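You operate a simulated robot arm through the tools that you are given. There is no shell and no other tool. Be economical: measure what you need, move in short steps, check, and stop when the job is done.

The job below is to be done with a simulated two-armed robot. You get a single attempt, and the scene is never put back.

JOB
Couple the air hose at the wall bench and set 5.5 bar.
Fine: vent the line first, push the red hose end into the air outlet, then open the main valve; the bleed valve ends shut.

The check looks at the end state, three seconds after you hand in, the way a careful person would. Anything else that was tipped, shoved, dropped, spilled or broken makes it a failure.

ROBOT AND FRAMES
Two 7-joint arms with fingered hands on one trunk, on a base that drives. Base frame: it is fixed to the floor where the robot stands at the start and does not move with it; the origin is under the middle of the robot, x ahead of it, y to its left, z up; the surface under the hand at the start is at about z = 880. Lengths are in mm, angles in rad, forces in N, time in s.
The left shoulder is at the start at [70, 157, 1364], the right one opposite. With the tool pointing down near the work surface each hand reaches from about 100 to 880 mm from the robot's upright axis, wherever it stands, measured 20 degrees to its own side. Places, roughly: air gauge [500, -100, 900]; air outlet [500, 100, 900]; bench main valve [500, -600, 1200]; bleed valve [600, 0, 1200]; drain tap [500, -400, 1000]. Payload 5 kg a hand.
The TCP of each hand is the grasp point between the finger pads, 31 mm short of the fingertips. In the tool frame z runs along the fingers and y along their closing line. Largest opening 156 mm; the body of the gripper starts 88 mm behind the TCP. The gripper is a hand of 4 fingers: y runs from the thumb to the fingers, the wrist lies at [0, 0, -249] in the tool frame, and closing takes about 1.5 s.
Orientation is that of the tool frame in the base frame, as a unit quaternion [x, y, z, w]. With the fingers straight down and closing along the base's y, the tool's x points along the base's -x, its y along +y and its z along -z.

CONTROLS
- The arms move only by the tool jog_arm. It takes "left_motion", "right_motion" or both (then of equal length, played together; a hand with none holds still); each is a list of rows, each an object (a shift or turn left out is 0, a gripper value left out holds the last) with "angular": the turn, a rotation vector about the tool's x, y, z in rad, a list of three; "offset": the shift along the tool's x, y, z in mm, a list of three. In form: [{"angular": [wx, wy, wz], "offset": [x, y, z]}, ...]. A call has 1 to 10 rows; each row is the pose to reach, as a shift and turn from the pose commanded when the call began, along the tool's axes at that moment. "left_jaw" and "right_jaw" are, for a hand that has rows, the opening, from 0 (shut) to 1 (fully open), set as the call begins (left out, the last holds). Rows are played at 5 a second. More than 50 mm and 0.15 rad between two rows, or a gripper value outside its range, and nothing of the call is played. Where a pose cannot be reached the arm comes as near as it can. A force on the tool above 70 N (or 10 N above the force at the start of the call, whichever is more), or a blocked arm, ends the call early, and 0.2 s more pass. The fingers move at their own pace (about 108 mm/s each) and stop on an object; they squeeze with about 32 N. The grip force told is the motor's: it shows also when the fingers shut on nothing. Time passes only in rows, and 0.2 s behind the last, so rows that repeat a pose let the fingers close. It gives the time, the measured TCP pose, the force on the tool (base axes), the opening and the grip force at its end, in the units of the frame above (readings bear some noise), with the torque about the TCP (base axes, N m) and any sound that the robot's microphone picked up.
- Cameras (640 x 400 px; columns grow to the right, rows downward): "scene" is now at [141.8, -11.4, 1600.2]; the picture's right is [-0.13, -0.99, -0.00], its down [-0.49, 0.07, -0.87] and it looks along [0.86, -0.11, -0.50] (base axes); focal length 214 px, centre (320, 200). "left" rides on the left gripper at [-72, 2, -111] in its tool frame; the picture's right is [-0.02, -1.00, 0.00], its down [0.84, -0.02, -0.54] and it looks along [0.54, -0.01, 0.84] (tool axes); focal length 234 px, centre (320, 200). "right" rides on the right gripper at [72, 2, -111] in its tool frame; the picture's right is [-0.02, 1.00, 0.00], its down [-0.84, -0.02, -0.54] and it looks along [-0.54, -0.01, 0.84] (tool axes); focal length 234 px, centre (320, 200). There is no depth. A picture from a camera that has moved, and an enlarged one, comes with that camera's place and axes in the base frame and with its lens.
- get_image(camera): a new picture of that camera. It takes no simulated time.
- raise_lower(by): slides the trunk up (or, below 0, down) by that many mm; the arms and the scene camera ride with it, the base frame stays. It gives what a move gives, with no picture.
- steer(legs): drives the robot by 1 to 6 legs, each [ahead, turn to the left] in mm and rad, along the robot's own axes; the way and the turn of a leg run together, so that a leg with both is an arc; at most 1500 mm and 3.142 rad a leg. The arms and the cameras ride along, it lands a little off, and it stops where it bumps. It gives what a move gives.
- curl_fingers(finger1, finger2, finger3, thumb_bend, hand): sets how far each is bent, from 0 (flat) to 1 (curled in); at 0.3 the hand is open as for a grip, at 0.7 the pads meet at the TCP. One left out holds its place. A second passes; each finger stops where it meets its share of the squeeze, and holds until it gets a number again. A gripper value or a shape takes the hand back. It gives what a move gives, with no picture; readings hold the bend of each and the force on the fingers (four entries, about 0 where the hand has none), thumb and palm.
- grasp_type(shape, hand): the hand has 4 fingers and takes this shape, open, in about a second: jaw (thumb against the fingers, like two jaws); tri (thumb and two fingers); tip (a fingertip pinch); poke (one finger out to press); point (the index stretched); flat (the hand flat); cup (the hand cupped); fist (a fist). The gripper value then closes the fingers along that shape, each until it touches; the sizes above hold for jaw. It gives what a move gives, with no picture.
- turn_head(pan, tilt): turns the head with the scene camera to pan (to the left, within 1.501 rad either way) and tilt (down, from -0.506 to 1.204), counted from straight ahead of the robot. It gives what a move gives.
- close_up(camera, box): a new picture of the part [left, top, right, bottom] of that camera's present view, enlarged. It takes no simulated time.
- close_job(): hands the job in; it is judged then, once.

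Work in short steps. Places have to be worked out from the pictures, the camera data and where the tool is seen: move nearer, look again, correct. Check each grasp and each placing, and mend what went wrong. You have 120 turns and 100 pictures in all, those below and enlarged ones among them. Open the grippers and draw the arms clear of the work before you hand the job in, unless the task says otherwise; then end with one line.

The tools are called after ">>>" by a JSON object that holds its "method" and its "body". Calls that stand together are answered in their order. jog_arm: Moves the arms, as the interface text tells. Its arguments: {"type":"object","properties":{"left_motion":{"type":"array"},"left_jaw":{"type":"number"},"right_motion":{"type":"array"},"right_jaw":{"type":"number"}},"required":[]} The other tools are called the same way: raise_lower (by) slides the trunk up or down; grasp_type (shape, hand) gives the hand a shape; curl_fingers (finger1, finger2, finger3, thumb_bend, hand) moves the fingers one by one; steer (legs) drives the base; turn_head (pan, tilt) turns the head that bears the scene camera; get_image (camera) takes a picture; close_up (camera, box) takes an enlarged picture of a part of a camera's view; close_job () hands the job in.

At the start:

```text
time_s: 0.0
left_ee_pos: [526.2, 94.7, 1505.5]
left_ee_rot: [0.0, 1.0, 0.0, 0.0]
left_wrist_force: [0.2, 0.7, 0.1]
left_torque: [0.01, 0.0, 0.0]
left_finger_gap: 155.7
left_grasp_force: 0.0
left_shape: jaw
left_bend: [0.3, 0.3, 0.3, 0.3]
left_finger forces: [0.1, 0.0, 0.0, 0.0, 0.0, 0.0]
right_ee_pos: [455.5, -439.7, 1475.6]
right_ee_rot: [0.001, 1.0, 0.0, 0.0]
right_wrist_force: [0.8, 0.3, -0.7]
right_torque: [0.03, -0.01, -0.02]
right_finger_gap: 155.8
right_grasp_force: 0.1
right_shape: jaw
right_bend: [0.3, 0.3, 0.3, 0.3]
right_finger forces: [0.1, 0.0, 0.0, 0.0, 0.0, 0.0]
trunk travel left (down, up): [-750.0, 190.0]
robot x, y, heading: [-2.0, -3.6, 0.0]
head pan, tilt: [-0.131, 0.522]
```

scene: 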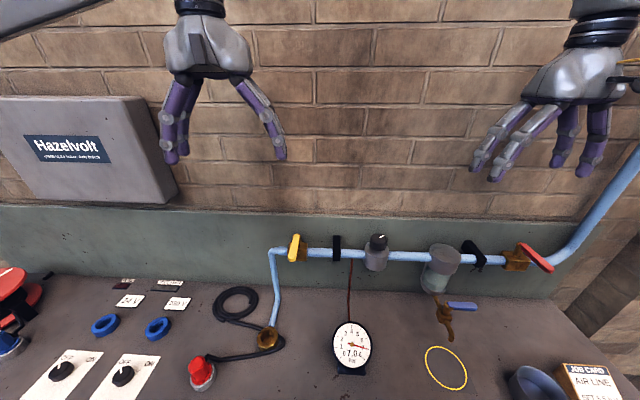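
right: 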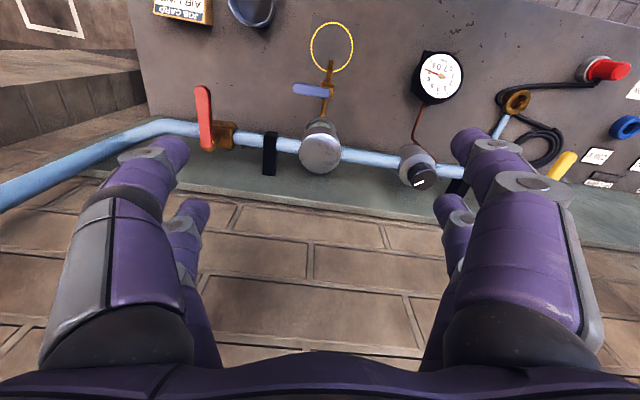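
left: 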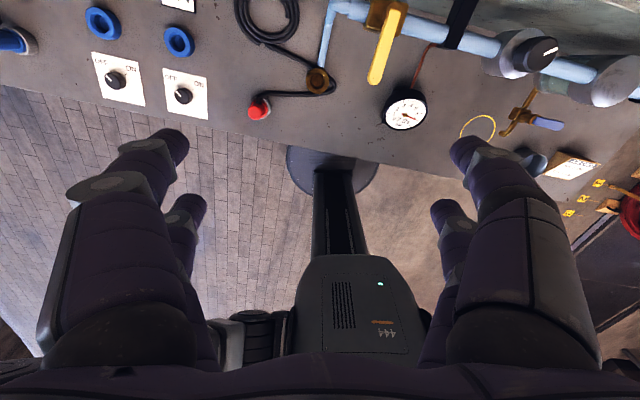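

The pictures show a pipe with a yellow lever, regulator knob, filter bowl, and red-lever main valve, with a gauge and a red hose end on the bench. I'll enlarge parts to read the labels.

>>> {"method": "close_up", "body": {"camera": "scene", "box": [180, 220, 400, 400]}}

>>> {"method": "close_up", "body": {"camera": "scene", "box": [400, 220, 640, 400]}}

>>> {"method": "close_up", "body": {"camera": "scene", "box": [0, 250, 220, 400]}}

```text
2.22 times, centred on (290, 310) of scene
camera zoom: at [141.8, -11.4, 1600.2], right [-0.13, -0.99, 0.0], down [-0.49, 0.07, -0.87], along [0.86, -0.11, -0.5], focal length 477 px, centre (387, -44)
```

zoom: 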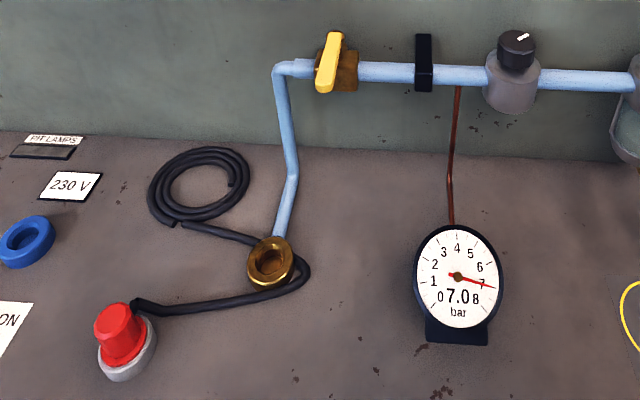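

```text
2.22 times, centred on (520, 310) of scene
camera zoom: at [141.8, -11.4, 1600.2], right [-0.13, -0.99, 0.0], down [-0.49, 0.07, -0.87], along [0.86, -0.11, -0.5], focal length 477 px, centre (-124, -44)
```

zoom: 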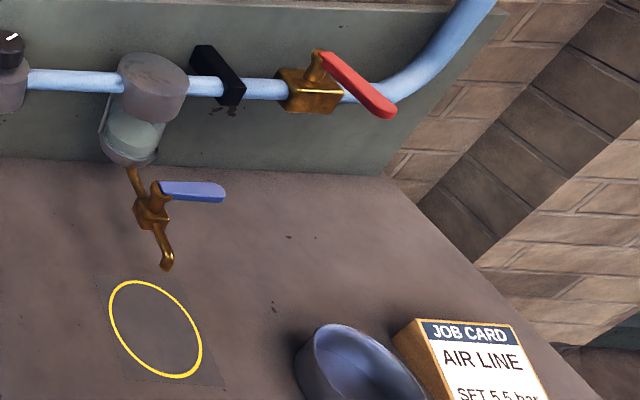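

```text
2.67 times, centred on (110, 325) of scene
camera zoom: at [141.8, -11.4, 1600.2], right [-0.13, -0.99, 0.0], down [-0.49, 0.07, -0.87], along [0.86, -0.11, -0.5], focal length 572 px, centre (880, -133)
```

zoom: 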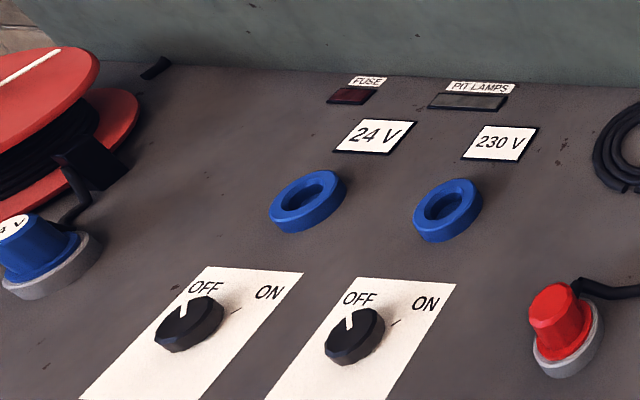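

Next I'll tilt the head to read the job card and see the right and the bench front.

>>> {"method": "turn_head", "body": {"pan": -0.75, "tilt": 0.75}}

>>> {"method": "get_image", "body": {"camera": "scene"}}

>>> {"method": "close_up", "body": {"camera": "scene", "box": [280, 180, 480, 330]}}

```text
time_s: 1.0
left_ee_pos: [526.2, 94.1, 1506.7]
left_ee_rot: [-0.001, 1.0, 0.001, 0.0]
left_wrist_force: [0.7, -0.2, 0.8]
left_torque: [0.0, -0.03, 0.03]
left_finger_gap: 155.7
left_grasp_force: 0.1
left_shape: jaw
left_bend: [0.3, 0.3, 0.3, 0.3]
left_finger forces: [0.0, 0.1, 0.0, 0.1, 0.0, 0.0]
right_ee_pos: [455.9, -438.0, 1475.4]
right_ee_rot: [0.0, 1.0, 0.0, 0.001]
right_wrist_force: [0.3, -0.2, -0.4]
right_torque: [0.01, 0.0, 0.01]
right_finger_gap: 156.0
right_grasp_force: 0.0
right_shape: jaw
right_bend: [0.3, 0.3, 0.3, 0.3]
right_finger forces: [0.1, 0.0, 0.1, 0.1, 0.0, 0.1]
trunk travel left (down, up): [-750.0, 190.0]
robot x, y, heading: [1.1, 2.6, 0.0]
head pan, tilt: [-0.75, 0.75]
```

```text
93 pictures are left
camera scene: at [112.8, -55.9, 1580.4], right [-0.68, -0.73, 0.0], down [-0.5, 0.46, -0.73], along [0.54, -0.5, -0.68], focal length 214 px, centre (320, 200)
```

scene: 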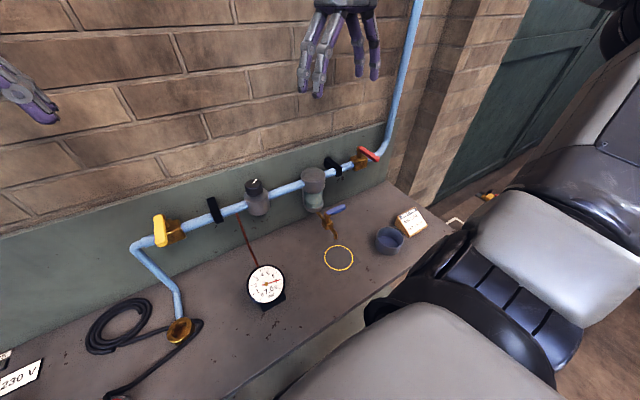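

```text
2.67 times, centred on (380, 255) of scene
camera zoom: at [112.8, -55.9, 1580.4], right [-0.68, -0.73, 0.0], down [-0.5, 0.46, -0.73], along [0.54, -0.5, -0.68], focal length 572 px, centre (160, 53)
```

zoom: 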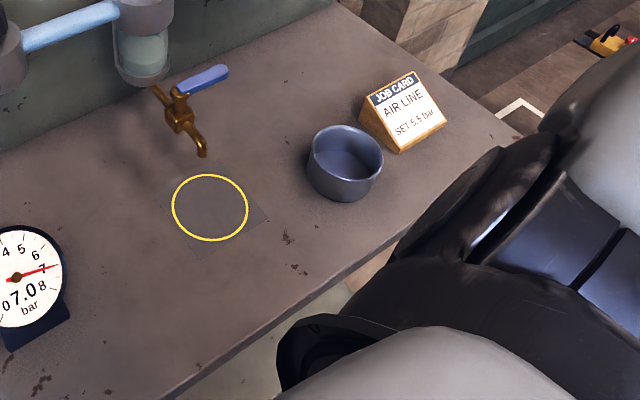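

The card says set 5.5 bar, and both levers seem to point across the pipe (shut). I'll zoom the wrist cameras to see the valves and regulator.

>>> {"method": "close_up", "body": {"camera": "right", "box": [150, 40, 450, 220]}}

>>> {"method": "close_up", "body": {"camera": "left", "box": [220, 0, 580, 160]}}

>>> {"method": "close_up", "body": {"camera": "scene", "box": [130, 120, 400, 280]}}

```text
2.13 times, centred on (300, 130) of right
camera zoom: at [383.7, -436.7, 1585.9], right [0.02, 1.0, 0.0], down [0.84, -0.02, 0.54], along [0.54, -0.01, -0.84], focal length 500 px, centre (363, 349)
```

zoom: 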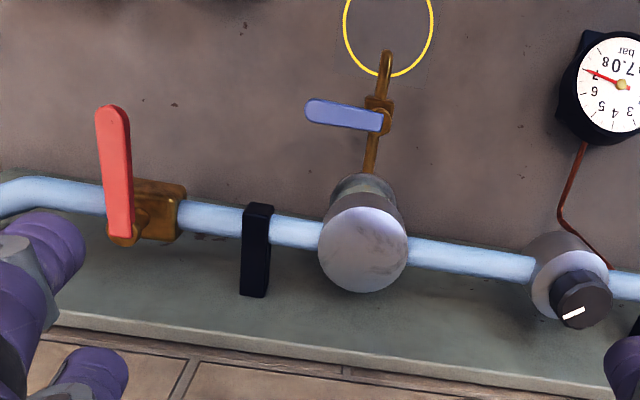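

```text
1.78 times, centred on (400, 80) of left
camera zoom: at [597.7, 96.0, 1617.5], right [0.02, -1.0, 0.0], down [-0.84, -0.02, 0.54], along [-0.54, -0.01, -0.84], focal length 416 px, centre (178, 413)
```

zoom: 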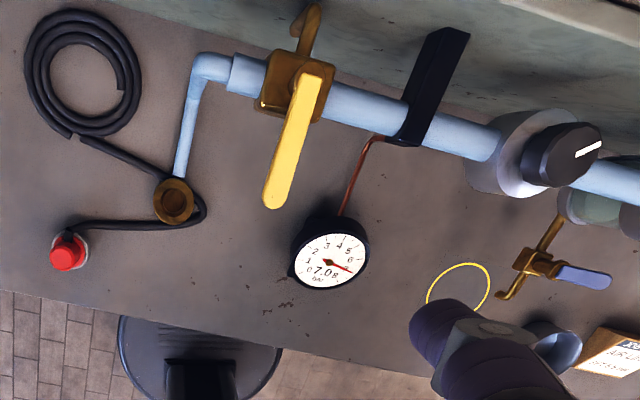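

```text
2.37 times, centred on (265, 200) of scene
camera zoom: at [112.8, -55.9, 1580.4], right [-0.68, -0.73, 0.0], down [-0.5, 0.46, -0.73], along [0.54, -0.5, -0.68], focal length 508 px, centre (450, 200)
```

zoom: 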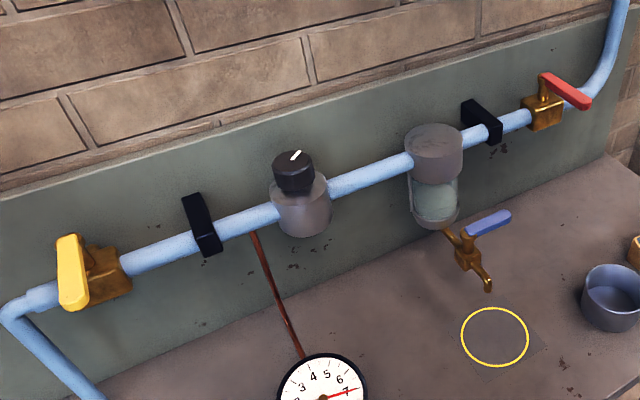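

Triangulating: yellow lever pivot ≈[641,-7,1198], tip ≈[555,12,1187]; knob ≈[598,-239,1185]; red pivot ≈[522,-622,1194]; outlet ≈[527,102,895]; plug ≈[455,268,935]; the wall is yawed about 0.19 rad. I move the left hand over the plug for a view and bring the right hand in front of and above the yellow lever.

>>> {"method": "jog_arm", "body": {"left_motion": [{"offset": [13, 21, 21]}, {"offset": [25, 41, 41]}, {"offset": [38, 62, 62]}, {"offset": [50, 82, 82]}, {"offset": [63, 103, 103]}, {"offset": [76, 124, 124]}, {"offset": [88, 144, 144]}, {"offset": [101, 165, 165]}, {"offset": [113, 185, 185]}, {"offset": [126, 206, 206]}], "right_motion": [{"offset": [-6, 44, 12], "angular": [0, 0, 0.019]}, {"offset": [-12, 88, 25], "angular": [0, 0, 0.038]}, {"offset": [-18, 132, 37], "angular": [0, 0, 0.057]}, {"offset": [-24, 176, 50], "angular": [0, 0, 0.076]}, {"offset": [-30, 220, 62], "angular": [0, 0, 0.095]}, {"offset": [-36, 264, 75], "angular": [0, 0, 0.114]}, {"offset": [-42, 308, 87], "angular": [0, 0, 0.133]}, {"offset": [-48, 352, 100], "angular": [0, 0, 0.152]}, {"offset": [-54, 396, 112], "angular": [0, 0, 0.171]}, {"offset": [-60, 440, 125], "angular": [0, 0, 0.19]}], "right_jaw": 0.5}}

>>> {"method": "turn_head", "body": {"pan": -0.1, "tilt": 0.7}}

>>> {"method": "get_image", "body": {"camera": "scene"}}

>>> {"method": "get_image", "body": {"camera": "right"}}

>>> {"method": "get_image", "body": {"camera": "left"}}

```text
time_s: 3.2
left_ee_pos: [397.4, 300.5, 1301.1]
left_ee_rot: [0.0, 1.0, 0.0, 0.001]
left_wrist_force: [-1.0, -0.2, -0.1]
left_torque: [-0.01, 0.0, 0.04]
left_finger_gap: 156.0
left_grasp_force: 0.1
left_shape: jaw
left_bend: [0.3, 0.3, 0.3, 0.3]
left_finger forces: [0.0, 0.0, 0.0, 0.1, 0.0, 0.0]
right_ee_pos: [507.6, -20.2, 1356.4]
right_ee_rot: [0.092, 0.996, -0.001, 0.001]
right_wrist_force: [-0.4, 0.5, -0.4]
right_torque: [-0.03, -0.08, 0.01]
right_finger_gap: 78.2
right_grasp_force: 0.1
right_shape: jaw
right_bend: [0.73, 0.73, 0.73, 0.7]
right_finger forces: [0.0, 0.0, 0.0, 0.1, 0.0, 0.0]
right hand out of reach, approached as far as the arm can: row 10
trunk travel left (down, up): [-750.0, 190.0]
robot x, y, heading: [-0.5, -4.7, 0.008]
head pan, tilt: [-0.75, 0.75]
```

```text
time_s: 4.2
left_ee_pos: [400.3, 298.9, 1301.9]
left_ee_rot: [-0.001, 1.0, 0.0, 0.0]
left_wrist_force: [-0.9, -0.5, 0.4]
left_torque: [0.01, -0.01, -0.01]
left_finger_gap: 155.7
left_grasp_force: 0.0
left_shape: jaw
left_bend: [0.3, 0.3, 0.3, 0.3]
left_finger forces: [0.0, 0.0, 0.0, 0.0, 0.0, 0.0]
right_ee_pos: [509.1, -20.5, 1357.7]
right_ee_rot: [0.09, 0.996, 0.0, 0.003]
right_wrist_force: [-0.6, 0.6, -0.1]
right_torque: [-0.01, 0.01, 0.01]
right_finger_gap: 78.2
right_grasp_force: 0.0
right_shape: jaw
right_bend: [0.73, 0.73, 0.73, 0.7]
right_finger forces: [0.0, 0.1, 0.0, 0.0, 0.1, 0.0]
trunk travel left (down, up): [-750.0, 190.0]
robot x, y, heading: [3.7, -2.8, 0.003]
head pan, tilt: [-0.099, 0.7]
```

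```text
88 pictures are left
camera scene: at [136.1, -7.7, 1584.6], right [-0.1, -0.99, 0.0], down [-0.64, 0.06, -0.77], along [0.76, -0.08, -0.64], focal length 214 px, centre (320, 200)
```

scene: 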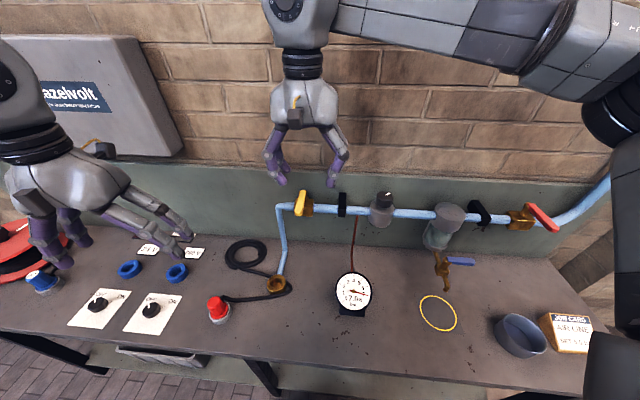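

```text
87 pictures are left
camera right: at [438.1, -5.2, 1469.8], right [0.2, 0.98, 0.0], down [0.82, -0.17, 0.55], along [0.54, -0.11, -0.84], focal length 234 px, centre (320, 200)
```

right: 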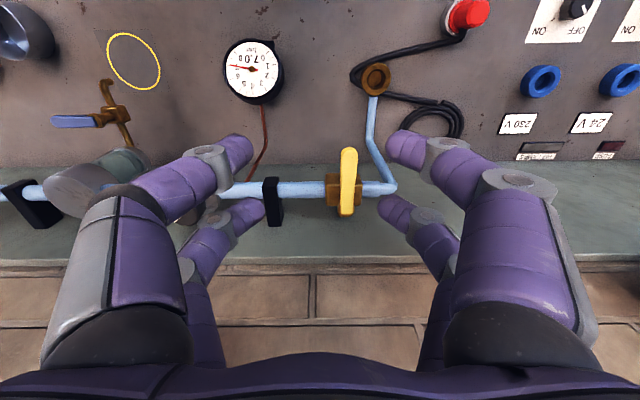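

```text
86 pictures are left
camera left: at [470.7, 300.4, 1412.0], right [0.02, -1.0, 0.0], down [-0.84, -0.02, 0.54], along [-0.54, -0.01, -0.84], focal length 234 px, centre (320, 200)
```

left: 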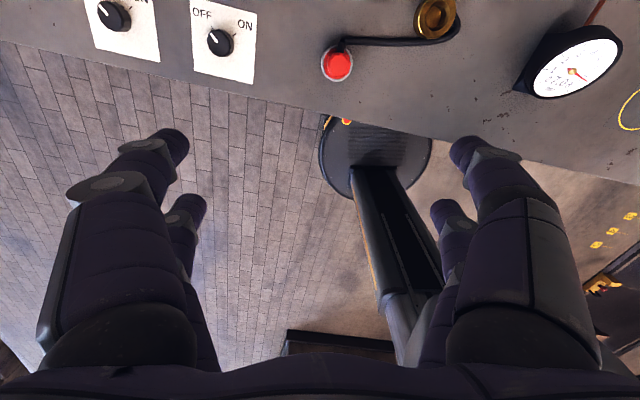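

Right cam confirms the lever at [552..646, 9..-7, ~1190], wall about 65 mm behind. I'll shut the right fingers into a stick and come down to the right side of the lever to push it left.

>>> {"method": "jog_arm", "body": {"right_motion": [{"offset": [-15, -15, 15]}, {"offset": [-30, -30, 30]}, {"offset": [-45, -35, 45]}, {"offset": [-55, -38, 60]}, {"offset": [-55, -38, 80]}, {"offset": [-55, -38, 100]}, {"offset": [-55, -38, 100]}], "right_jaw": 0}}

>>> {"method": "get_image", "body": {"camera": "right"}}

>>> {"method": "get_image", "body": {"camera": "scene"}}

```text
time_s: 5.8
left_ee_pos: [398.3, 299.6, 1301.6]
left_ee_rot: [0.0, 1.0, 0.0, 0.0]
left_wrist_force: [0.2, 0.2, -0.2]
left_torque: [-0.01, 0.01, -0.02]
left_finger_gap: 155.9
left_grasp_force: 0.0
left_shape: jaw
left_bend: [0.3, 0.3, 0.3, 0.3]
left_finger forces: [0.1, 0.0, 0.1, 0.0, 0.0, 0.1]
right_ee_pos: [559.5, -66.7, 1256.2]
right_ee_rot: [0.095, 0.995, 0.0, 0.0]
right_wrist_force: [0.1, 0.5, 0.0]
right_torque: [-0.03, 0.02, 0.01]
right_finger_gap: 0.0
right_grasp_force: 31.8
right_shape: jaw
right_bend: [0.7, 0.7, 0.7, 0.7]
right_finger forces: [0.0, 0.0, 0.0, 0.0, 0.1, 0.1]
trunk travel left (down, up): [-750.0, 190.0]
robot x, y, heading: [0.2, 2.9, -0.004]
head pan, tilt: [-0.099, 0.7]
```

```text
85 pictures are left
camera right: at [489.8, -51.4, 1368.2], right [0.21, 0.98, 0.0], down [0.82, -0.18, 0.54], along [0.53, -0.12, -0.84], focal length 234 px, centre (320, 200)
```

right: 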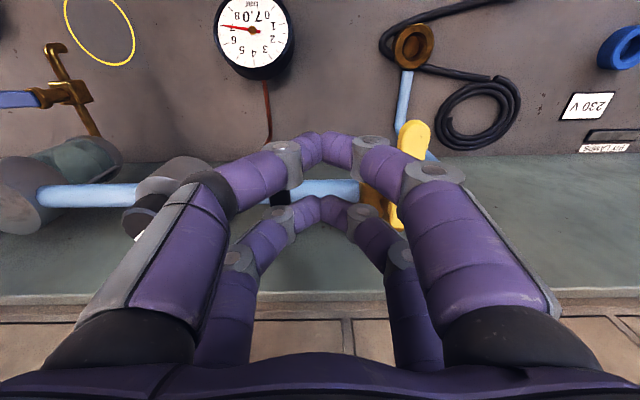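

```text
84 pictures are left
camera scene: at [136.5, -7.7, 1584.6], right [-0.1, -1.0, 0.0], down [-0.64, 0.06, -0.76], along [0.76, -0.08, -0.64], focal length 214 px, centre (320, 200)
```

scene: 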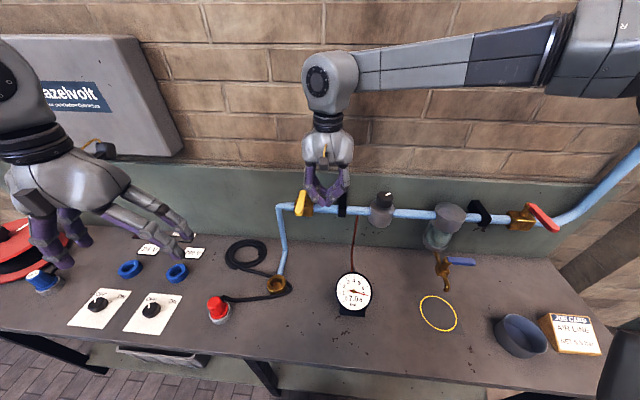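

The V of fingers is right of the lever; gap about 60 mm. I lower to lever height and approach to near contact.

>>> {"method": "jog_arm", "body": {"right_motion": [{"offset": [3, 0, 25]}, {"offset": [5, 0, 50]}, {"offset": [5, 0, 66]}, {"offset": [5, 20, 66]}, {"offset": [5, 36, 66]}, {"offset": [5, 36, 66]}]}}

>>> {"method": "get_image", "body": {"camera": "right"}}

>>> {"method": "close_up", "body": {"camera": "scene", "box": [240, 120, 400, 220]}}

```text
time_s: 7.2
left_ee_pos: [399.6, 298.2, 1301.5]
left_ee_rot: [0.0, 1.0, 0.0, 0.0]
left_wrist_force: [-0.4, 0.4, 0.6]
left_torque: [0.0, -0.03, 0.01]
left_finger_gap: 155.9
left_grasp_force: 0.1
left_shape: jaw
left_bend: [0.3, 0.3, 0.3, 0.3]
left_finger forces: [0.1, 0.0, 0.1, 0.1, 0.0, 0.1]
right_ee_pos: [560.5, -30.5, 1190.7]
right_ee_rot: [0.095, 0.995, 0.0, 0.001]
right_wrist_force: [1.0, 0.5, -0.7]
right_torque: [0.0, -0.02, 0.0]
right_finger_gap: 0.0
right_grasp_force: 32.4
right_shape: jaw
right_bend: [0.7, 0.7, 0.7, 0.7]
right_finger forces: [0.1, 0.1, 0.0, 0.0, 0.0, 0.1]
trunk travel left (down, up): [-750.0, 190.0]
robot x, y, heading: [1.0, -0.4, -0.003]
head pan, tilt: [-0.099, 0.7]
```

```text
83 pictures are left
camera right: at [490.9, -14.7, 1302.0], right [0.21, 0.98, 0.0], down [0.82, -0.18, 0.55], along [0.53, -0.12, -0.84], focal length 234 px, centre (320, 200)
```

right: 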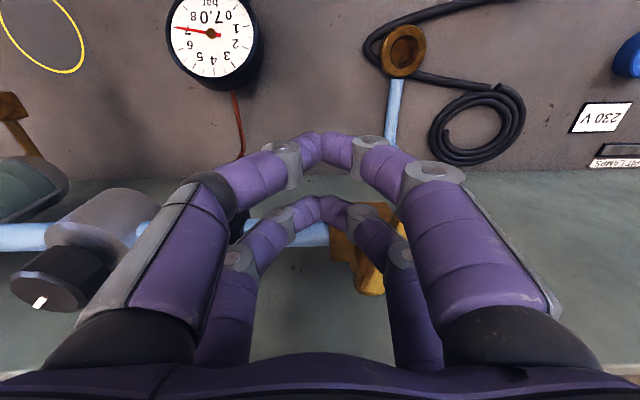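

```text
4.00 times, centred on (320, 170) of scene
camera zoom: at [136.0, -7.7, 1584.6], right [-0.1, -0.99, 0.0], down [-0.64, 0.06, -0.77], along [0.76, -0.08, -0.64], focal length 858 px, centre (320, 320)
```

zoom: 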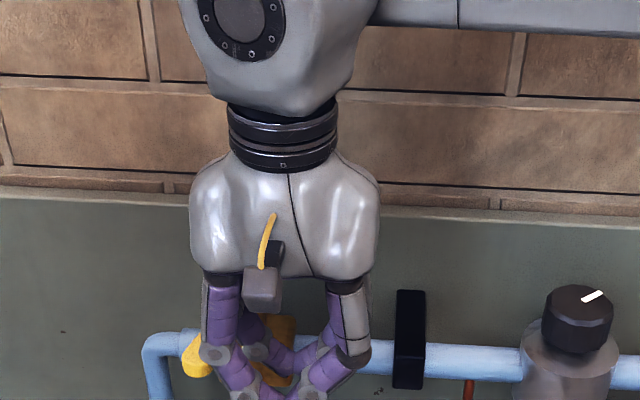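

Hand is right beside the lever with no contact force yet. I sweep along the lever's arc leftward by about 0.75 rad, watching force.

>>> {"method": "jog_arm", "body": {"right_motion": [{"offset": [4.4, 12.5, 0], "angular": [0, 0, 0.149]}, {"offset": [7.4, 24.9, 0], "angular": [0, 0, 0.298]}, {"offset": [8.5, 37.6, 0], "angular": [0, 0, 0.447]}, {"offset": [7.8, 50.3, 0], "angular": [0, 0, 0.596]}, {"offset": [5.1, 62.7, 0], "angular": [0, 0, 0.745]}]}}

>>> {"method": "get_image", "body": {"camera": "right"}}

>>> {"method": "close_up", "body": {"camera": "scene", "box": [240, 120, 400, 220]}}

```text
time_s: 8.4
left_ee_pos: [398.5, 298.4, 1302.2]
left_ee_rot: [-0.001, 1.0, 0.0, 0.001]
left_wrist_force: [0.4, -0.1, 0.2]
left_torque: [-0.02, -0.01, 0.0]
left_finger_gap: 155.9
left_grasp_force: 0.0
left_shape: jaw
left_bend: [0.3, 0.3, 0.3, 0.3]
left_finger forces: [0.1, 0.0, 0.0, 0.1, 0.0, 0.1]
right_ee_pos: [583.1, -137.4, 1212.5]
right_ee_rot: [0.424, 0.905, 0.026, -0.022]
right_wrist_force: [-0.5, -0.8, 0.6]
right_torque: [0.01, 0.0, -0.03]
right_finger_gap: 0.2
right_grasp_force: 32.3
right_shape: jaw
right_bend: [0.7, 0.7, 0.7, 0.7]
right_finger forces: [0.0, 0.0, 0.0, 0.1, 0.0, 0.1]
right hand out of reach, approached as far as the arm can: row 1, 2, 3, 4, 5
trunk travel left (down, up): [-750.0, 190.0]
robot x, y, heading: [1.5, -1.9, 0.001]
head pan, tilt: [-0.099, 0.7]
```

```text
81 pictures are left
camera right: at [540.2, -87.2, 1326.4], right [0.78, 0.62, 0.03], down [0.53, -0.69, 0.49], along [0.32, -0.37, -0.87], focal length 234 px, centre (320, 200)
```

right: 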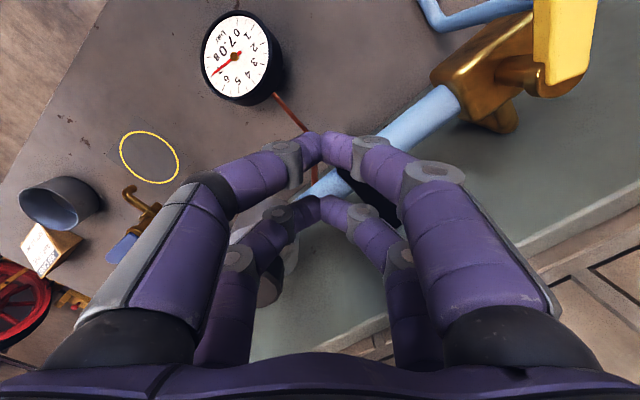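

```text
4.00 times, centred on (320, 170) of scene
camera zoom: at [136.3, -8.5, 1584.6], right [-0.1, -1.0, 0.0], down [-0.64, 0.06, -0.77], along [0.76, -0.08, -0.64], focal length 858 px, centre (320, 320)
```

zoom: 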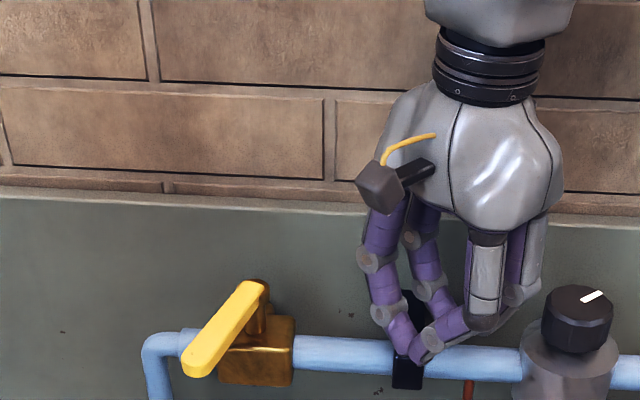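

The right arm ran out of reach across the body and drifted to the clamp without force; the gauge still reads 7.0. I raise the trunk fully to improve reach, then use the left hand for the yellow lever and bring the right hand aside.

>>> {"method": "raise_lower", "body": {"by": 190}}

>>> {"method": "jog_arm", "body": {"right_motion": [{"offset": [-15, -40, 0], "angular": [0, 0, -0.1]}, {"offset": [-30, -80, 0], "angular": [0, 0, -0.2]}, {"offset": [-45, -120, 0], "angular": [0, 0, -0.3]}, {"offset": [-60, -160, 0], "angular": [0, 0, -0.4]}, {"offset": [-75, -200, 0], "angular": [0, 0, -0.5]}, {"offset": [-90, -240, 0], "angular": [0, 0, -0.6]}, {"offset": [-102, -272, 0], "angular": [0, 0, -0.71]}]}}

```text
time_s: 10.5
left_ee_pos: [400.0, 298.4, 1491.8]
left_ee_rot: [0.001, 1.0, 0.0, 0.0]
left_wrist_force: [0.2, 1.0, 0.3]
left_torque: [-0.02, 0.0, 0.02]
left_finger_gap: 156.0
left_grasp_force: 0.0
left_shape: jaw
left_bend: [0.3, 0.3, 0.3, 0.3]
left_finger forces: [0.0, 0.1, 0.0, 0.1, 0.1, 0.0]
right_ee_pos: [582.7, -136.3, 1400.5]
right_ee_rot: [0.423, 0.906, 0.025, -0.021]
right_wrist_force: [-0.5, -0.6, -0.1]
right_torque: [0.01, -0.01, 0.01]
right_finger_gap: 0.1
right_grasp_force: 31.5
right_shape: jaw
right_bend: [0.7, 0.7, 0.7, 0.7]
right_finger forces: [0.0, 0.0, 0.0, 0.0, 0.0, 0.0]
trunk travel left (down, up): [-940.0, 0.0]
robot x, y, heading: [-0.8, -2.6, 0.001]
head pan, tilt: [-0.099, 0.7]
```

```text
time_s: 12.1
left_ee_pos: [398.1, 296.8, 1491.2]
left_ee_rot: [-0.001, 1.0, 0.0, 0.0]
left_wrist_force: [-0.3, 0.4, 0.2]
left_torque: [0.0, 0.01, 0.01]
left_finger_gap: 155.8
left_grasp_force: 0.0
left_shape: jaw
left_bend: [0.3, 0.3, 0.3, 0.3]
left_finger forces: [0.1, 0.0, 0.0, 0.1, 0.0, 0.1]
right_ee_pos: [437.7, -388.7, 1387.8]
right_ee_rot: [0.082, 0.996, 0.032, -0.01]
right_wrist_force: [-0.5, 0.3, 0.0]
right_torque: [0.02, 0.0, -0.03]
right_finger_gap: 0.0
right_grasp_force: 31.8
right_shape: jaw
right_bend: [0.7, 0.7, 0.7, 0.7]
right_finger forces: [0.1, 0.1, 0.0, 0.1, 0.0, 0.0]
trunk travel left (down, up): [-940.0, 0.0]
robot x, y, heading: [-2.1, 3.1, 0.003]
head pan, tilt: [-0.099, 0.7]
```

Now the left hand: closed fingers, to a spot right of the yellow lever and above it.

>>> {"method": "jog_arm", "body": {"left_motion": [{"offset": [-15, -38, 21], "angular": [0, 0, 0.02]}, {"offset": [-31, -77, 42], "angular": [0, 0, 0.04]}, {"offset": [-47, -115, 64], "angular": [0, 0, 0.06]}, {"offset": [-62, -154, 85], "angular": [0, 0, 0.08]}, {"offset": [-78, -193, 106], "angular": [0, 0, 0.1]}, {"offset": [-94, -231, 127], "angular": [0, 0, 0.13]}, {"offset": [-110, -270, 149], "angular": [0, 0, 0.15]}, {"offset": [-125, -308, 170], "angular": [0, 0, 0.17]}, {"offset": [-141, -347, 191], "angular": [0, 0, 0.19]}], "left_jaw": 0}}

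>>> {"method": "get_image", "body": {"camera": "scene"}}

>>> {"method": "get_image", "body": {"camera": "left"}}

```text
time_s: 14.1
left_ee_pos: [540.5, -48.7, 1300.1]
left_ee_rot: [0.095, 0.996, 0.001, 0.0]
left_wrist_force: [-0.3, -0.4, 0.8]
left_torque: [0.02, 0.01, -0.01]
left_finger_gap: 0.1
left_grasp_force: 31.4
left_shape: jaw
left_bend: [0.7, 0.7, 0.7, 0.7]
left_finger forces: [0.0, 0.1, 0.0, 0.1, 0.0, 0.0]
right_ee_pos: [441.0, -392.4, 1385.8]
right_ee_rot: [0.082, 0.996, 0.032, -0.012]
right_wrist_force: [-0.4, -1.1, 0.2]
right_torque: [0.04, 0.01, 0.0]
right_finger_gap: 0.0
right_grasp_force: 31.5
right_shape: jaw
right_bend: [0.7, 0.7, 0.7, 0.7]
right_finger forces: [0.0, 0.1, 0.0, 0.1, 0.1, 0.0]
trunk travel left (down, up): [-940.0, 0.0]
robot x, y, heading: [1.6, -2.9, 0.002]
head pan, tilt: [-0.099, 0.7]
```

```text
79 pictures are left
camera scene: at [138.3, -11.4, 1774.4], right [-0.1, -1.0, 0.0], down [-0.64, 0.07, -0.76], along [0.76, -0.07, -0.65], focal length 214 px, centre (320, 200)
```

scene: 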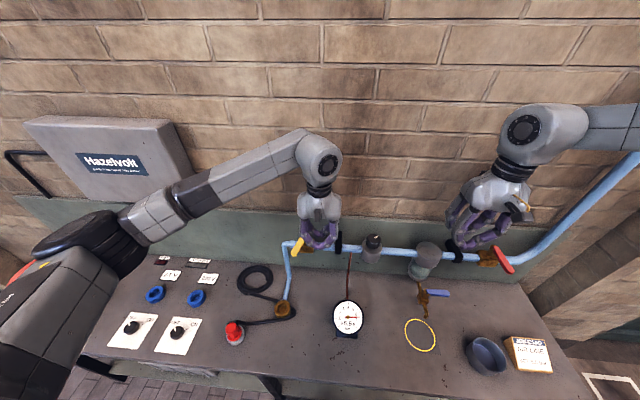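

```text
78 pictures are left
camera left: at [611.7, -62.4, 1410.6], right [-0.16, -0.99, 0.0], down [-0.83, 0.14, 0.55], along [-0.54, 0.09, -0.84], focal length 234 px, centre (320, 200)
```

left: 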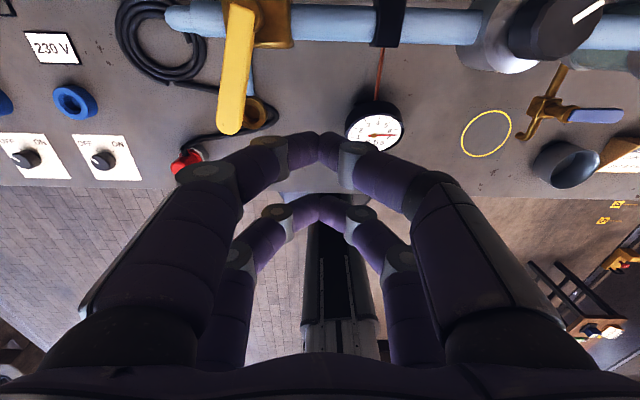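

Left hand is well placed right of the lever. I lower it to lever height and push left through about 45°.

>>> {"method": "jog_arm", "body": {"left_motion": [{"offset": [0, 0, 40]}, {"offset": [0, 0, 80]}, {"offset": [0, 0, 110]}, {"offset": [0, 15, 110]}, {"offset": [0, 31, 110]}, {"offset": [0, 41, 110]}, {"offset": [0, 51, 110]}, {"offset": [-4, 64, 110]}, {"offset": [-8, 76, 110]}]}}

>>> {"method": "get_image", "body": {"camera": "left"}}

>>> {"method": "close_up", "body": {"camera": "scene", "box": [240, 180, 400, 280]}}

```text
time_s: 16.1
left_ee_pos: [563.1, 25.4, 1190.8]
left_ee_rot: [0.095, 0.995, 0.0, 0.0]
left_wrist_force: [-1.1, -0.7, -0.2]
left_torque: [0.03, 0.0, 0.0]
left_finger_gap: 0.3
left_grasp_force: 31.9
left_shape: jaw
left_bend: [0.7, 0.7, 0.7, 0.7]
left_finger forces: [0.7, 0.1, 0.0, 0.0, 0.1, 0.0]
right_ee_pos: [440.1, -388.8, 1387.9]
right_ee_rot: [0.083, 0.996, 0.03, -0.011]
right_wrist_force: [-0.6, -0.4, 0.7]
right_torque: [-0.01, -0.02, 0.04]
right_finger_gap: 0.0
right_grasp_force: 31.8
right_shape: jaw
right_bend: [0.7, 0.7, 0.7, 0.7]
right_finger forces: [0.0, 0.0, 0.0, 0.1, 0.0, 0.0]
trunk travel left (down, up): [-940.0, 0.0]
robot x, y, heading: [-0.5, 1.1, -0.002]
head pan, tilt: [-0.099, 0.7]
```

```text
77 pictures are left
camera left: at [633.2, 12.6, 1301.4], right [-0.17, -0.99, 0.0], down [-0.83, 0.14, 0.54], along [-0.54, 0.09, -0.84], focal length 234 px, centre (320, 200)
```

left: 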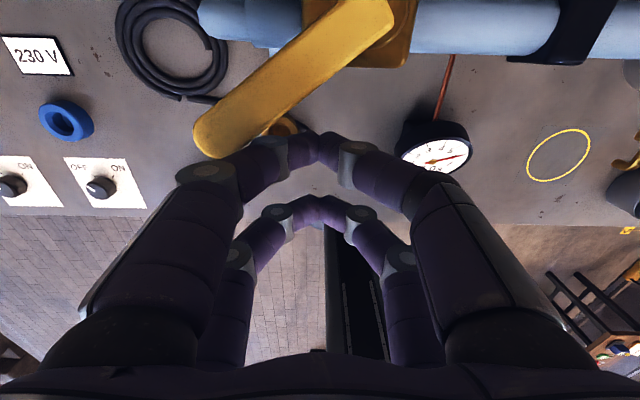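

```text
4.00 times, centred on (320, 230) of scene
camera zoom: at [136.7, -7.9, 1774.6], right [-0.1, -1.0, 0.0], down [-0.64, 0.06, -0.76], along [0.76, -0.08, -0.64], focal length 858 px, centre (320, 80)
```

zoom: 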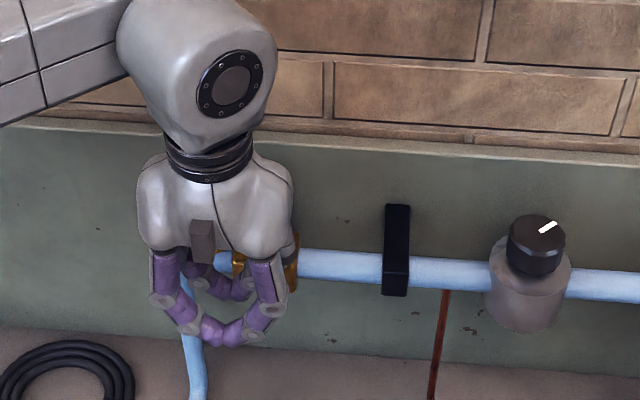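

The lever turned about 45° left freely. I finish the quarter turn.

>>> {"method": "jog_arm", "body": {"left_motion": [{"offset": [-13, 17, 0]}, {"offset": [-27, 33, 0]}, {"offset": [-40, 45, 0]}, {"offset": [-50, 50, 0]}, {"offset": [-50, 50, 0]}]}}

>>> {"method": "get_image", "body": {"camera": "left"}}

>>> {"method": "close_up", "body": {"camera": "scene", "box": [270, 220, 430, 340]}}

```text
time_s: 17.3
left_ee_pos: [617.9, 65.4, 1189.5]
left_ee_rot: [0.097, 0.995, 0.001, -0.002]
left_wrist_force: [-21.4, -1.9, -1.6]
left_torque: [-0.01, 0.05, -0.36]
left_finger_gap: 0.0
left_grasp_force: 31.8
left_shape: jaw
left_bend: [0.7, 0.7, 0.7, 0.7]
left_finger forces: [0.6, 0.1, 0.0, 0.0, 15.7, 0.0]
right_ee_pos: [437.8, -390.4, 1390.2]
right_ee_rot: [0.082, 0.996, 0.031, -0.01]
right_wrist_force: [-0.2, 0.1, -0.7]
right_torque: [0.02, 0.05, 0.03]
right_finger_gap: 0.0
right_grasp_force: 32.1
right_shape: jaw
right_bend: [0.7, 0.7, 0.7, 0.7]
right_finger forces: [0.1, 0.0, 0.0, 0.0, 0.1, 0.0]
trunk travel left (down, up): [-940.0, 0.0]
robot x, y, heading: [-2.5, 0.1, 0.001]
head pan, tilt: [-0.099, 0.7]
```

```text
75 pictures are left
camera left: at [687.7, 51.8, 1300.4], right [-0.17, -0.99, 0.0], down [-0.83, 0.14, 0.55], along [-0.54, 0.09, -0.84], focal length 234 px, centre (320, 200)
```

left: 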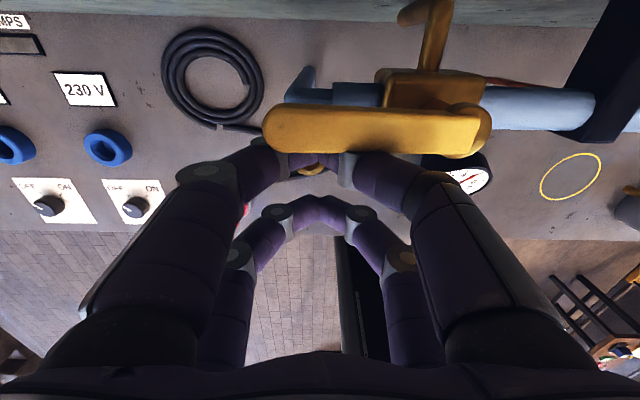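

```text
3.33 times, centred on (350, 280) of scene
camera zoom: at [133.1, -8.4, 1774.8], right [-0.1, -1.0, 0.0], down [-0.64, 0.06, -0.77], along [0.76, -0.08, -0.64], focal length 715 px, centre (220, -67)
```

zoom: 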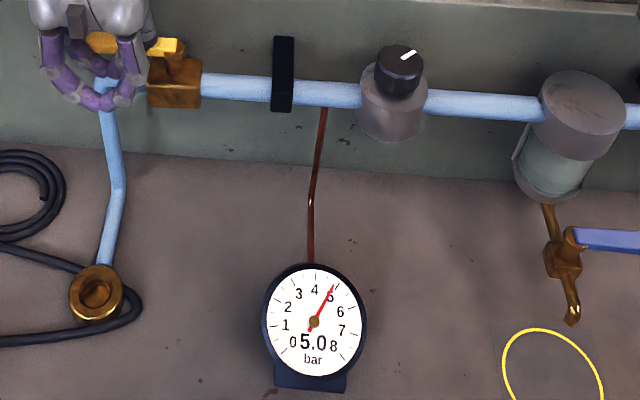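

The lever is at its stop and the pressure is falling (5.0 bar). I back the left hand away and bring it above the red hose end.

>>> {"method": "jog_arm", "body": {"left_motion": [{"offset": [40, 0, 0]}, {"offset": [80, 0, -20]}, {"offset": [110, 30, -50]}, {"offset": [140, 70, -50]}, {"offset": [165, 105, -30]}, {"offset": [185, 140, 0]}, {"offset": [198, 168, 40]}]}}

>>> {"method": "jog_arm", "body": {"left_motion": [{"offset": [0, 0, 0]}, {"offset": [0, 0, 0]}, {"offset": [0, 0, 0]}, {"offset": [0, 0, 0]}], "left_jaw": 1.0}}

>>> {"method": "get_image", "body": {"camera": "left"}}

>>> {"method": "get_image", "body": {"camera": "scene"}}

```text
refused: row 3 steps farther than a row can; nothing moved
```

```text
time_s: 18.3
left_ee_pos: [623.2, 55.9, 1191.0]
left_ee_rot: [0.097, 0.995, 0.0, 0.002]
left_wrist_force: [-1.0, 0.7, 0.4]
left_torque: [0.05, 0.01, 0.03]
left_finger_gap: 155.8
left_grasp_force: 0.1
left_shape: jaw
left_bend: [0.3, 0.3, 0.3, 0.3]
left_finger forces: [0.1, 0.1, 0.1, 0.0, 0.0, 0.0]
right_ee_pos: [440.6, -393.6, 1385.0]
right_ee_rot: [0.084, 0.996, 0.033, -0.011]
right_wrist_force: [0.3, -1.2, 0.0]
right_torque: [0.08, 0.03, 0.03]
right_finger_gap: 0.0
right_grasp_force: 31.8
right_shape: jaw
right_bend: [0.7, 0.7, 0.7, 0.7]
right_finger forces: [0.1, 0.1, 0.0, 0.0, 0.1, 0.0]
trunk travel left (down, up): [-940.0, 0.0]
robot x, y, heading: [-2.8, 4.0, -0.009]
head pan, tilt: [-0.099, 0.7]
```

```text
73 pictures are left
camera left: at [692.9, 44.0, 1301.7], right [-0.17, -0.99, 0.0], down [-0.83, 0.14, 0.54], along [-0.53, 0.09, -0.84], focal length 234 px, centre (320, 200)
```

left: 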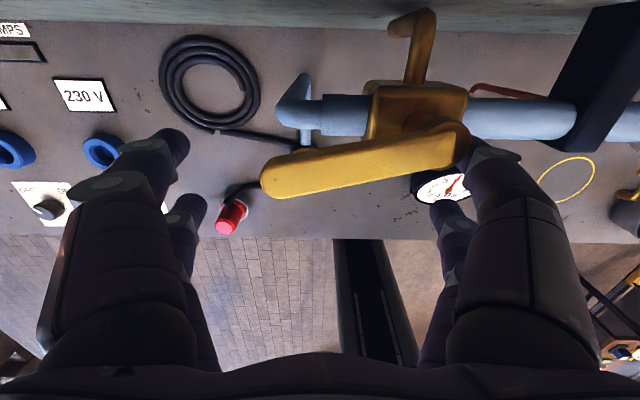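

```text
72 pictures are left
camera scene: at [137.9, -15.6, 1774.3], right [-0.1, -0.99, 0.0], down [-0.64, 0.07, -0.76], along [0.76, -0.08, -0.65], focal length 214 px, centre (320, 200)
```

scene: 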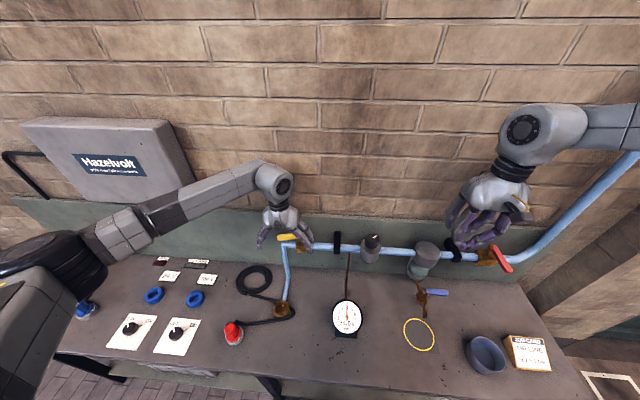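

My first call was refused, and opening the jaw nudged the lever a little. Checking the gauge before retreating.

>>> {"method": "close_up", "body": {"camera": "scene", "box": [250, 220, 410, 340]}}

```text
3.33 times, centred on (330, 280) of scene
camera zoom: at [137.9, -15.6, 1774.3], right [-0.1, -0.99, 0.0], down [-0.64, 0.07, -0.76], along [0.76, -0.08, -0.65], focal length 715 px, centre (287, -67)
```

zoom: 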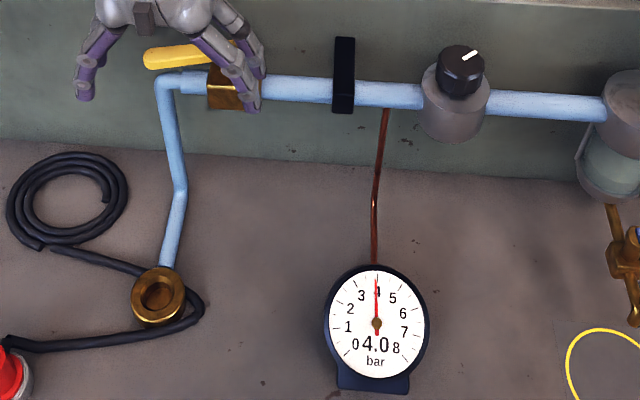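

Still venting (4.0 bar). I lift straight up and move over to above the hose end.

>>> {"method": "jog_arm", "body": {"left_motion": [{"offset": [0, 0, -45]}, {"offset": [0, 0, -90]}, {"offset": [33, 28, -85]}, {"offset": [66, 56, -75]}, {"offset": [99, 84, -60]}, {"offset": [132, 112, -40]}, {"offset": [165, 140, -15]}, {"offset": [190, 163, 15]}, {"offset": [205, 176, 41]}]}}

>>> {"method": "get_image", "body": {"camera": "left"}}

>>> {"method": "close_up", "body": {"camera": "scene", "box": [200, 220, 400, 360]}}

```text
time_s: 20.3
left_ee_pos: [454.1, 276.1, 1150.1]
left_ee_rot: [0.096, 0.995, -0.001, 0.0]
left_wrist_force: [0.7, 0.5, 0.2]
left_torque: [-0.02, 0.04, -0.02]
left_finger_gap: 155.9
left_grasp_force: 0.1
left_shape: jaw
left_bend: [0.3, 0.3, 0.3, 0.3]
left_finger forces: [0.1, 0.0, 0.0, 0.0, 0.0, 0.0]
right_ee_pos: [439.2, -389.1, 1387.0]
right_ee_rot: [0.083, 0.996, 0.032, -0.011]
right_wrist_force: [1.0, -0.3, -0.1]
right_torque: [-0.01, -0.02, 0.0]
right_finger_gap: 0.3
right_grasp_force: 32.0
right_shape: jaw
right_bend: [0.7, 0.7, 0.7, 0.7]
right_finger forces: [0.0, 0.1, 0.1, 0.0, 0.0, 0.0]
trunk travel left (down, up): [-940.0, 0.0]
robot x, y, heading: [-1.7, -0.8, -0.0]
head pan, tilt: [-0.099, 0.7]
```

```text
70 pictures are left
camera left: at [524.1, 263.0, 1260.4], right [-0.17, -0.99, 0.0], down [-0.83, 0.14, 0.54], along [-0.54, 0.09, -0.84], focal length 234 px, centre (320, 200)
```

left: 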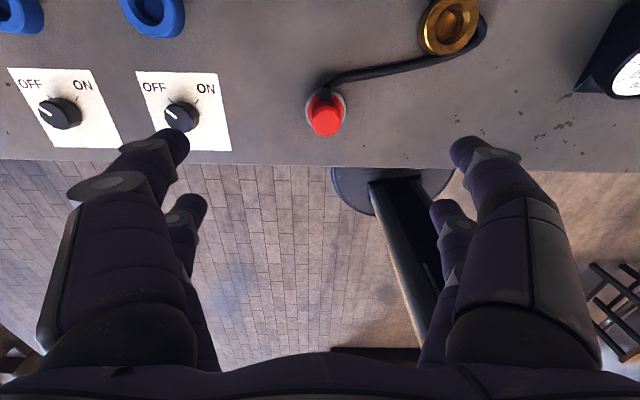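

```text
2.86 times, centred on (300, 290) of scene
camera zoom: at [136.8, -9.0, 1774.6], right [-0.1, -0.99, 0.0], down [-0.64, 0.06, -0.76], along [0.76, -0.08, -0.64], focal length 613 px, centre (377, -57)
```

zoom: 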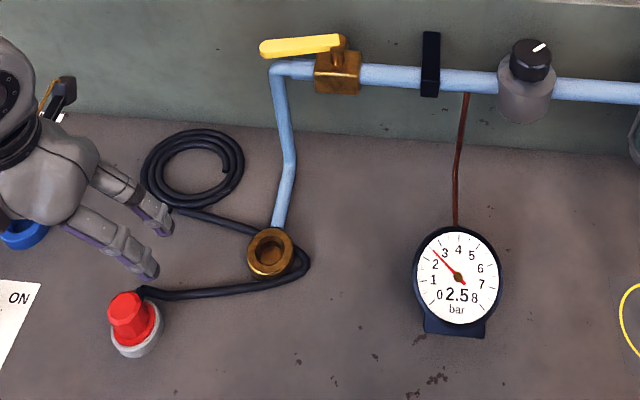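

Pressure falling steadily (2.5). Zooming on the hose end for its shape.

>>> {"method": "close_up", "body": {"camera": "left", "box": [260, 0, 500, 150]}}

>>> {"method": "close_up", "body": {"camera": "scene", "box": [215, 280, 311, 360]}}

```text
2.67 times, centred on (380, 75) of left
camera zoom: at [524.1, 263.0, 1260.4], right [-0.17, -0.99, 0.0], down [-0.83, 0.14, 0.54], along [-0.54, 0.09, -0.84], focal length 624 px, centre (160, 533)
```

zoom: 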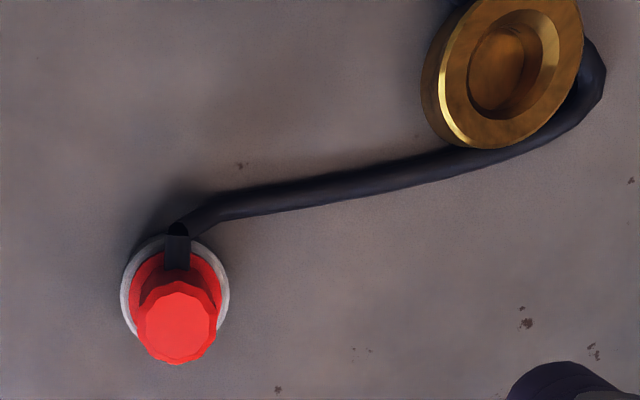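

```text
5.00 times, centred on (263, 320) of scene
camera zoom: at [136.8, -9.0, 1774.6], right [-0.1, -0.99, 0.0], down [-0.64, 0.06, -0.76], along [0.76, -0.08, -0.64], focal length 1072 px, centre (605, -400)
```

zoom: 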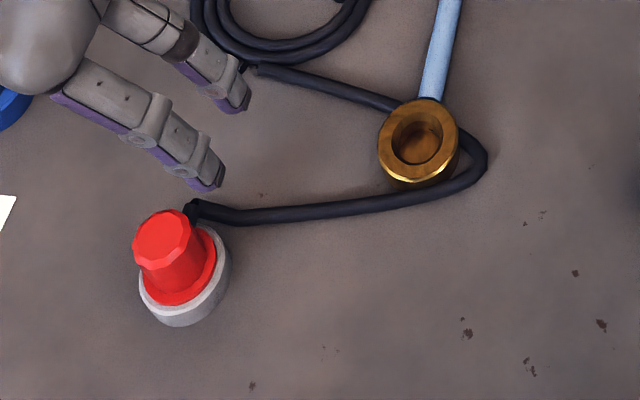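

Hose end: vertical red body, top ≈[447,264,969], about 38 mm wide, sitting in a grey holder. I align over it and lower halfway, then check.

>>> {"method": "jog_arm", "body": {"left_motion": [{"offset": [5.6, -13, 30]}, {"offset": [5.6, -13, 65]}, {"offset": [5.6, -13, 95]}, {"offset": [5.6, -13, 95]}]}}

>>> {"method": "get_image", "body": {"camera": "left"}}

>>> {"method": "close_up", "body": {"camera": "scene", "box": [200, 240, 360, 360]}}

```text
time_s: 21.3
left_ee_pos: [443.7, 263.7, 1055.7]
left_ee_rot: [0.094, 0.996, 0.001, 0.0]
left_wrist_force: [-0.4, -0.6, 0.1]
left_torque: [0.01, -0.01, 0.04]
left_finger_gap: 155.7
left_grasp_force: 0.1
left_shape: jaw
left_bend: [0.3, 0.3, 0.3, 0.3]
left_finger forces: [0.0, 0.0, 0.1, 0.0, 0.0, 0.0]
right_ee_pos: [439.0, -388.4, 1388.3]
right_ee_rot: [0.082, 0.996, 0.03, -0.011]
right_wrist_force: [0.0, 0.4, -0.3]
right_torque: [0.01, -0.01, 0.0]
right_finger_gap: 0.2
right_grasp_force: 32.0
right_shape: jaw
right_bend: [0.7, 0.7, 0.7, 0.7]
right_finger forces: [0.0, 0.1, 0.0, 0.0, 0.0, 0.0]
trunk travel left (down, up): [-940.0, 0.0]
robot x, y, heading: [1.4, 1.6, -0.0]
head pan, tilt: [-0.099, 0.7]
```

```text
66 pictures are left
camera left: at [514.8, 251.3, 1165.5], right [-0.17, -0.99, 0.0], down [-0.83, 0.14, 0.54], along [-0.54, 0.09, -0.84], focal length 234 px, centre (320, 200)
```

left: 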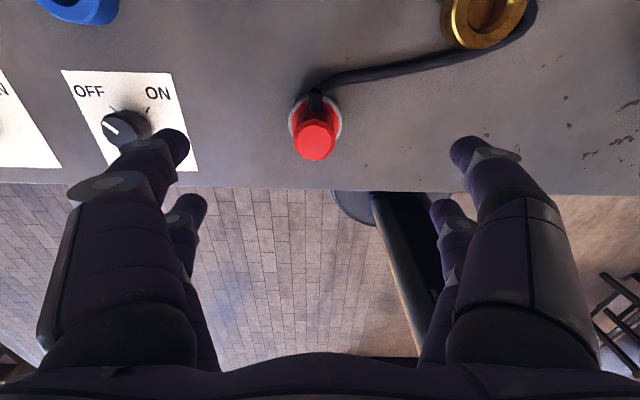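

```text
3.33 times, centred on (280, 300) of scene
camera zoom: at [136.2, -7.6, 1774.6], right [-0.1, -1.0, 0.0], down [-0.64, 0.06, -0.77], along [0.76, -0.08, -0.64], focal length 715 px, centre (453, -133)
```

zoom: 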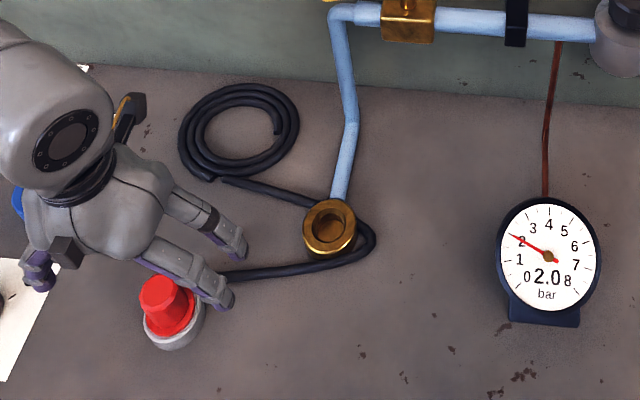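

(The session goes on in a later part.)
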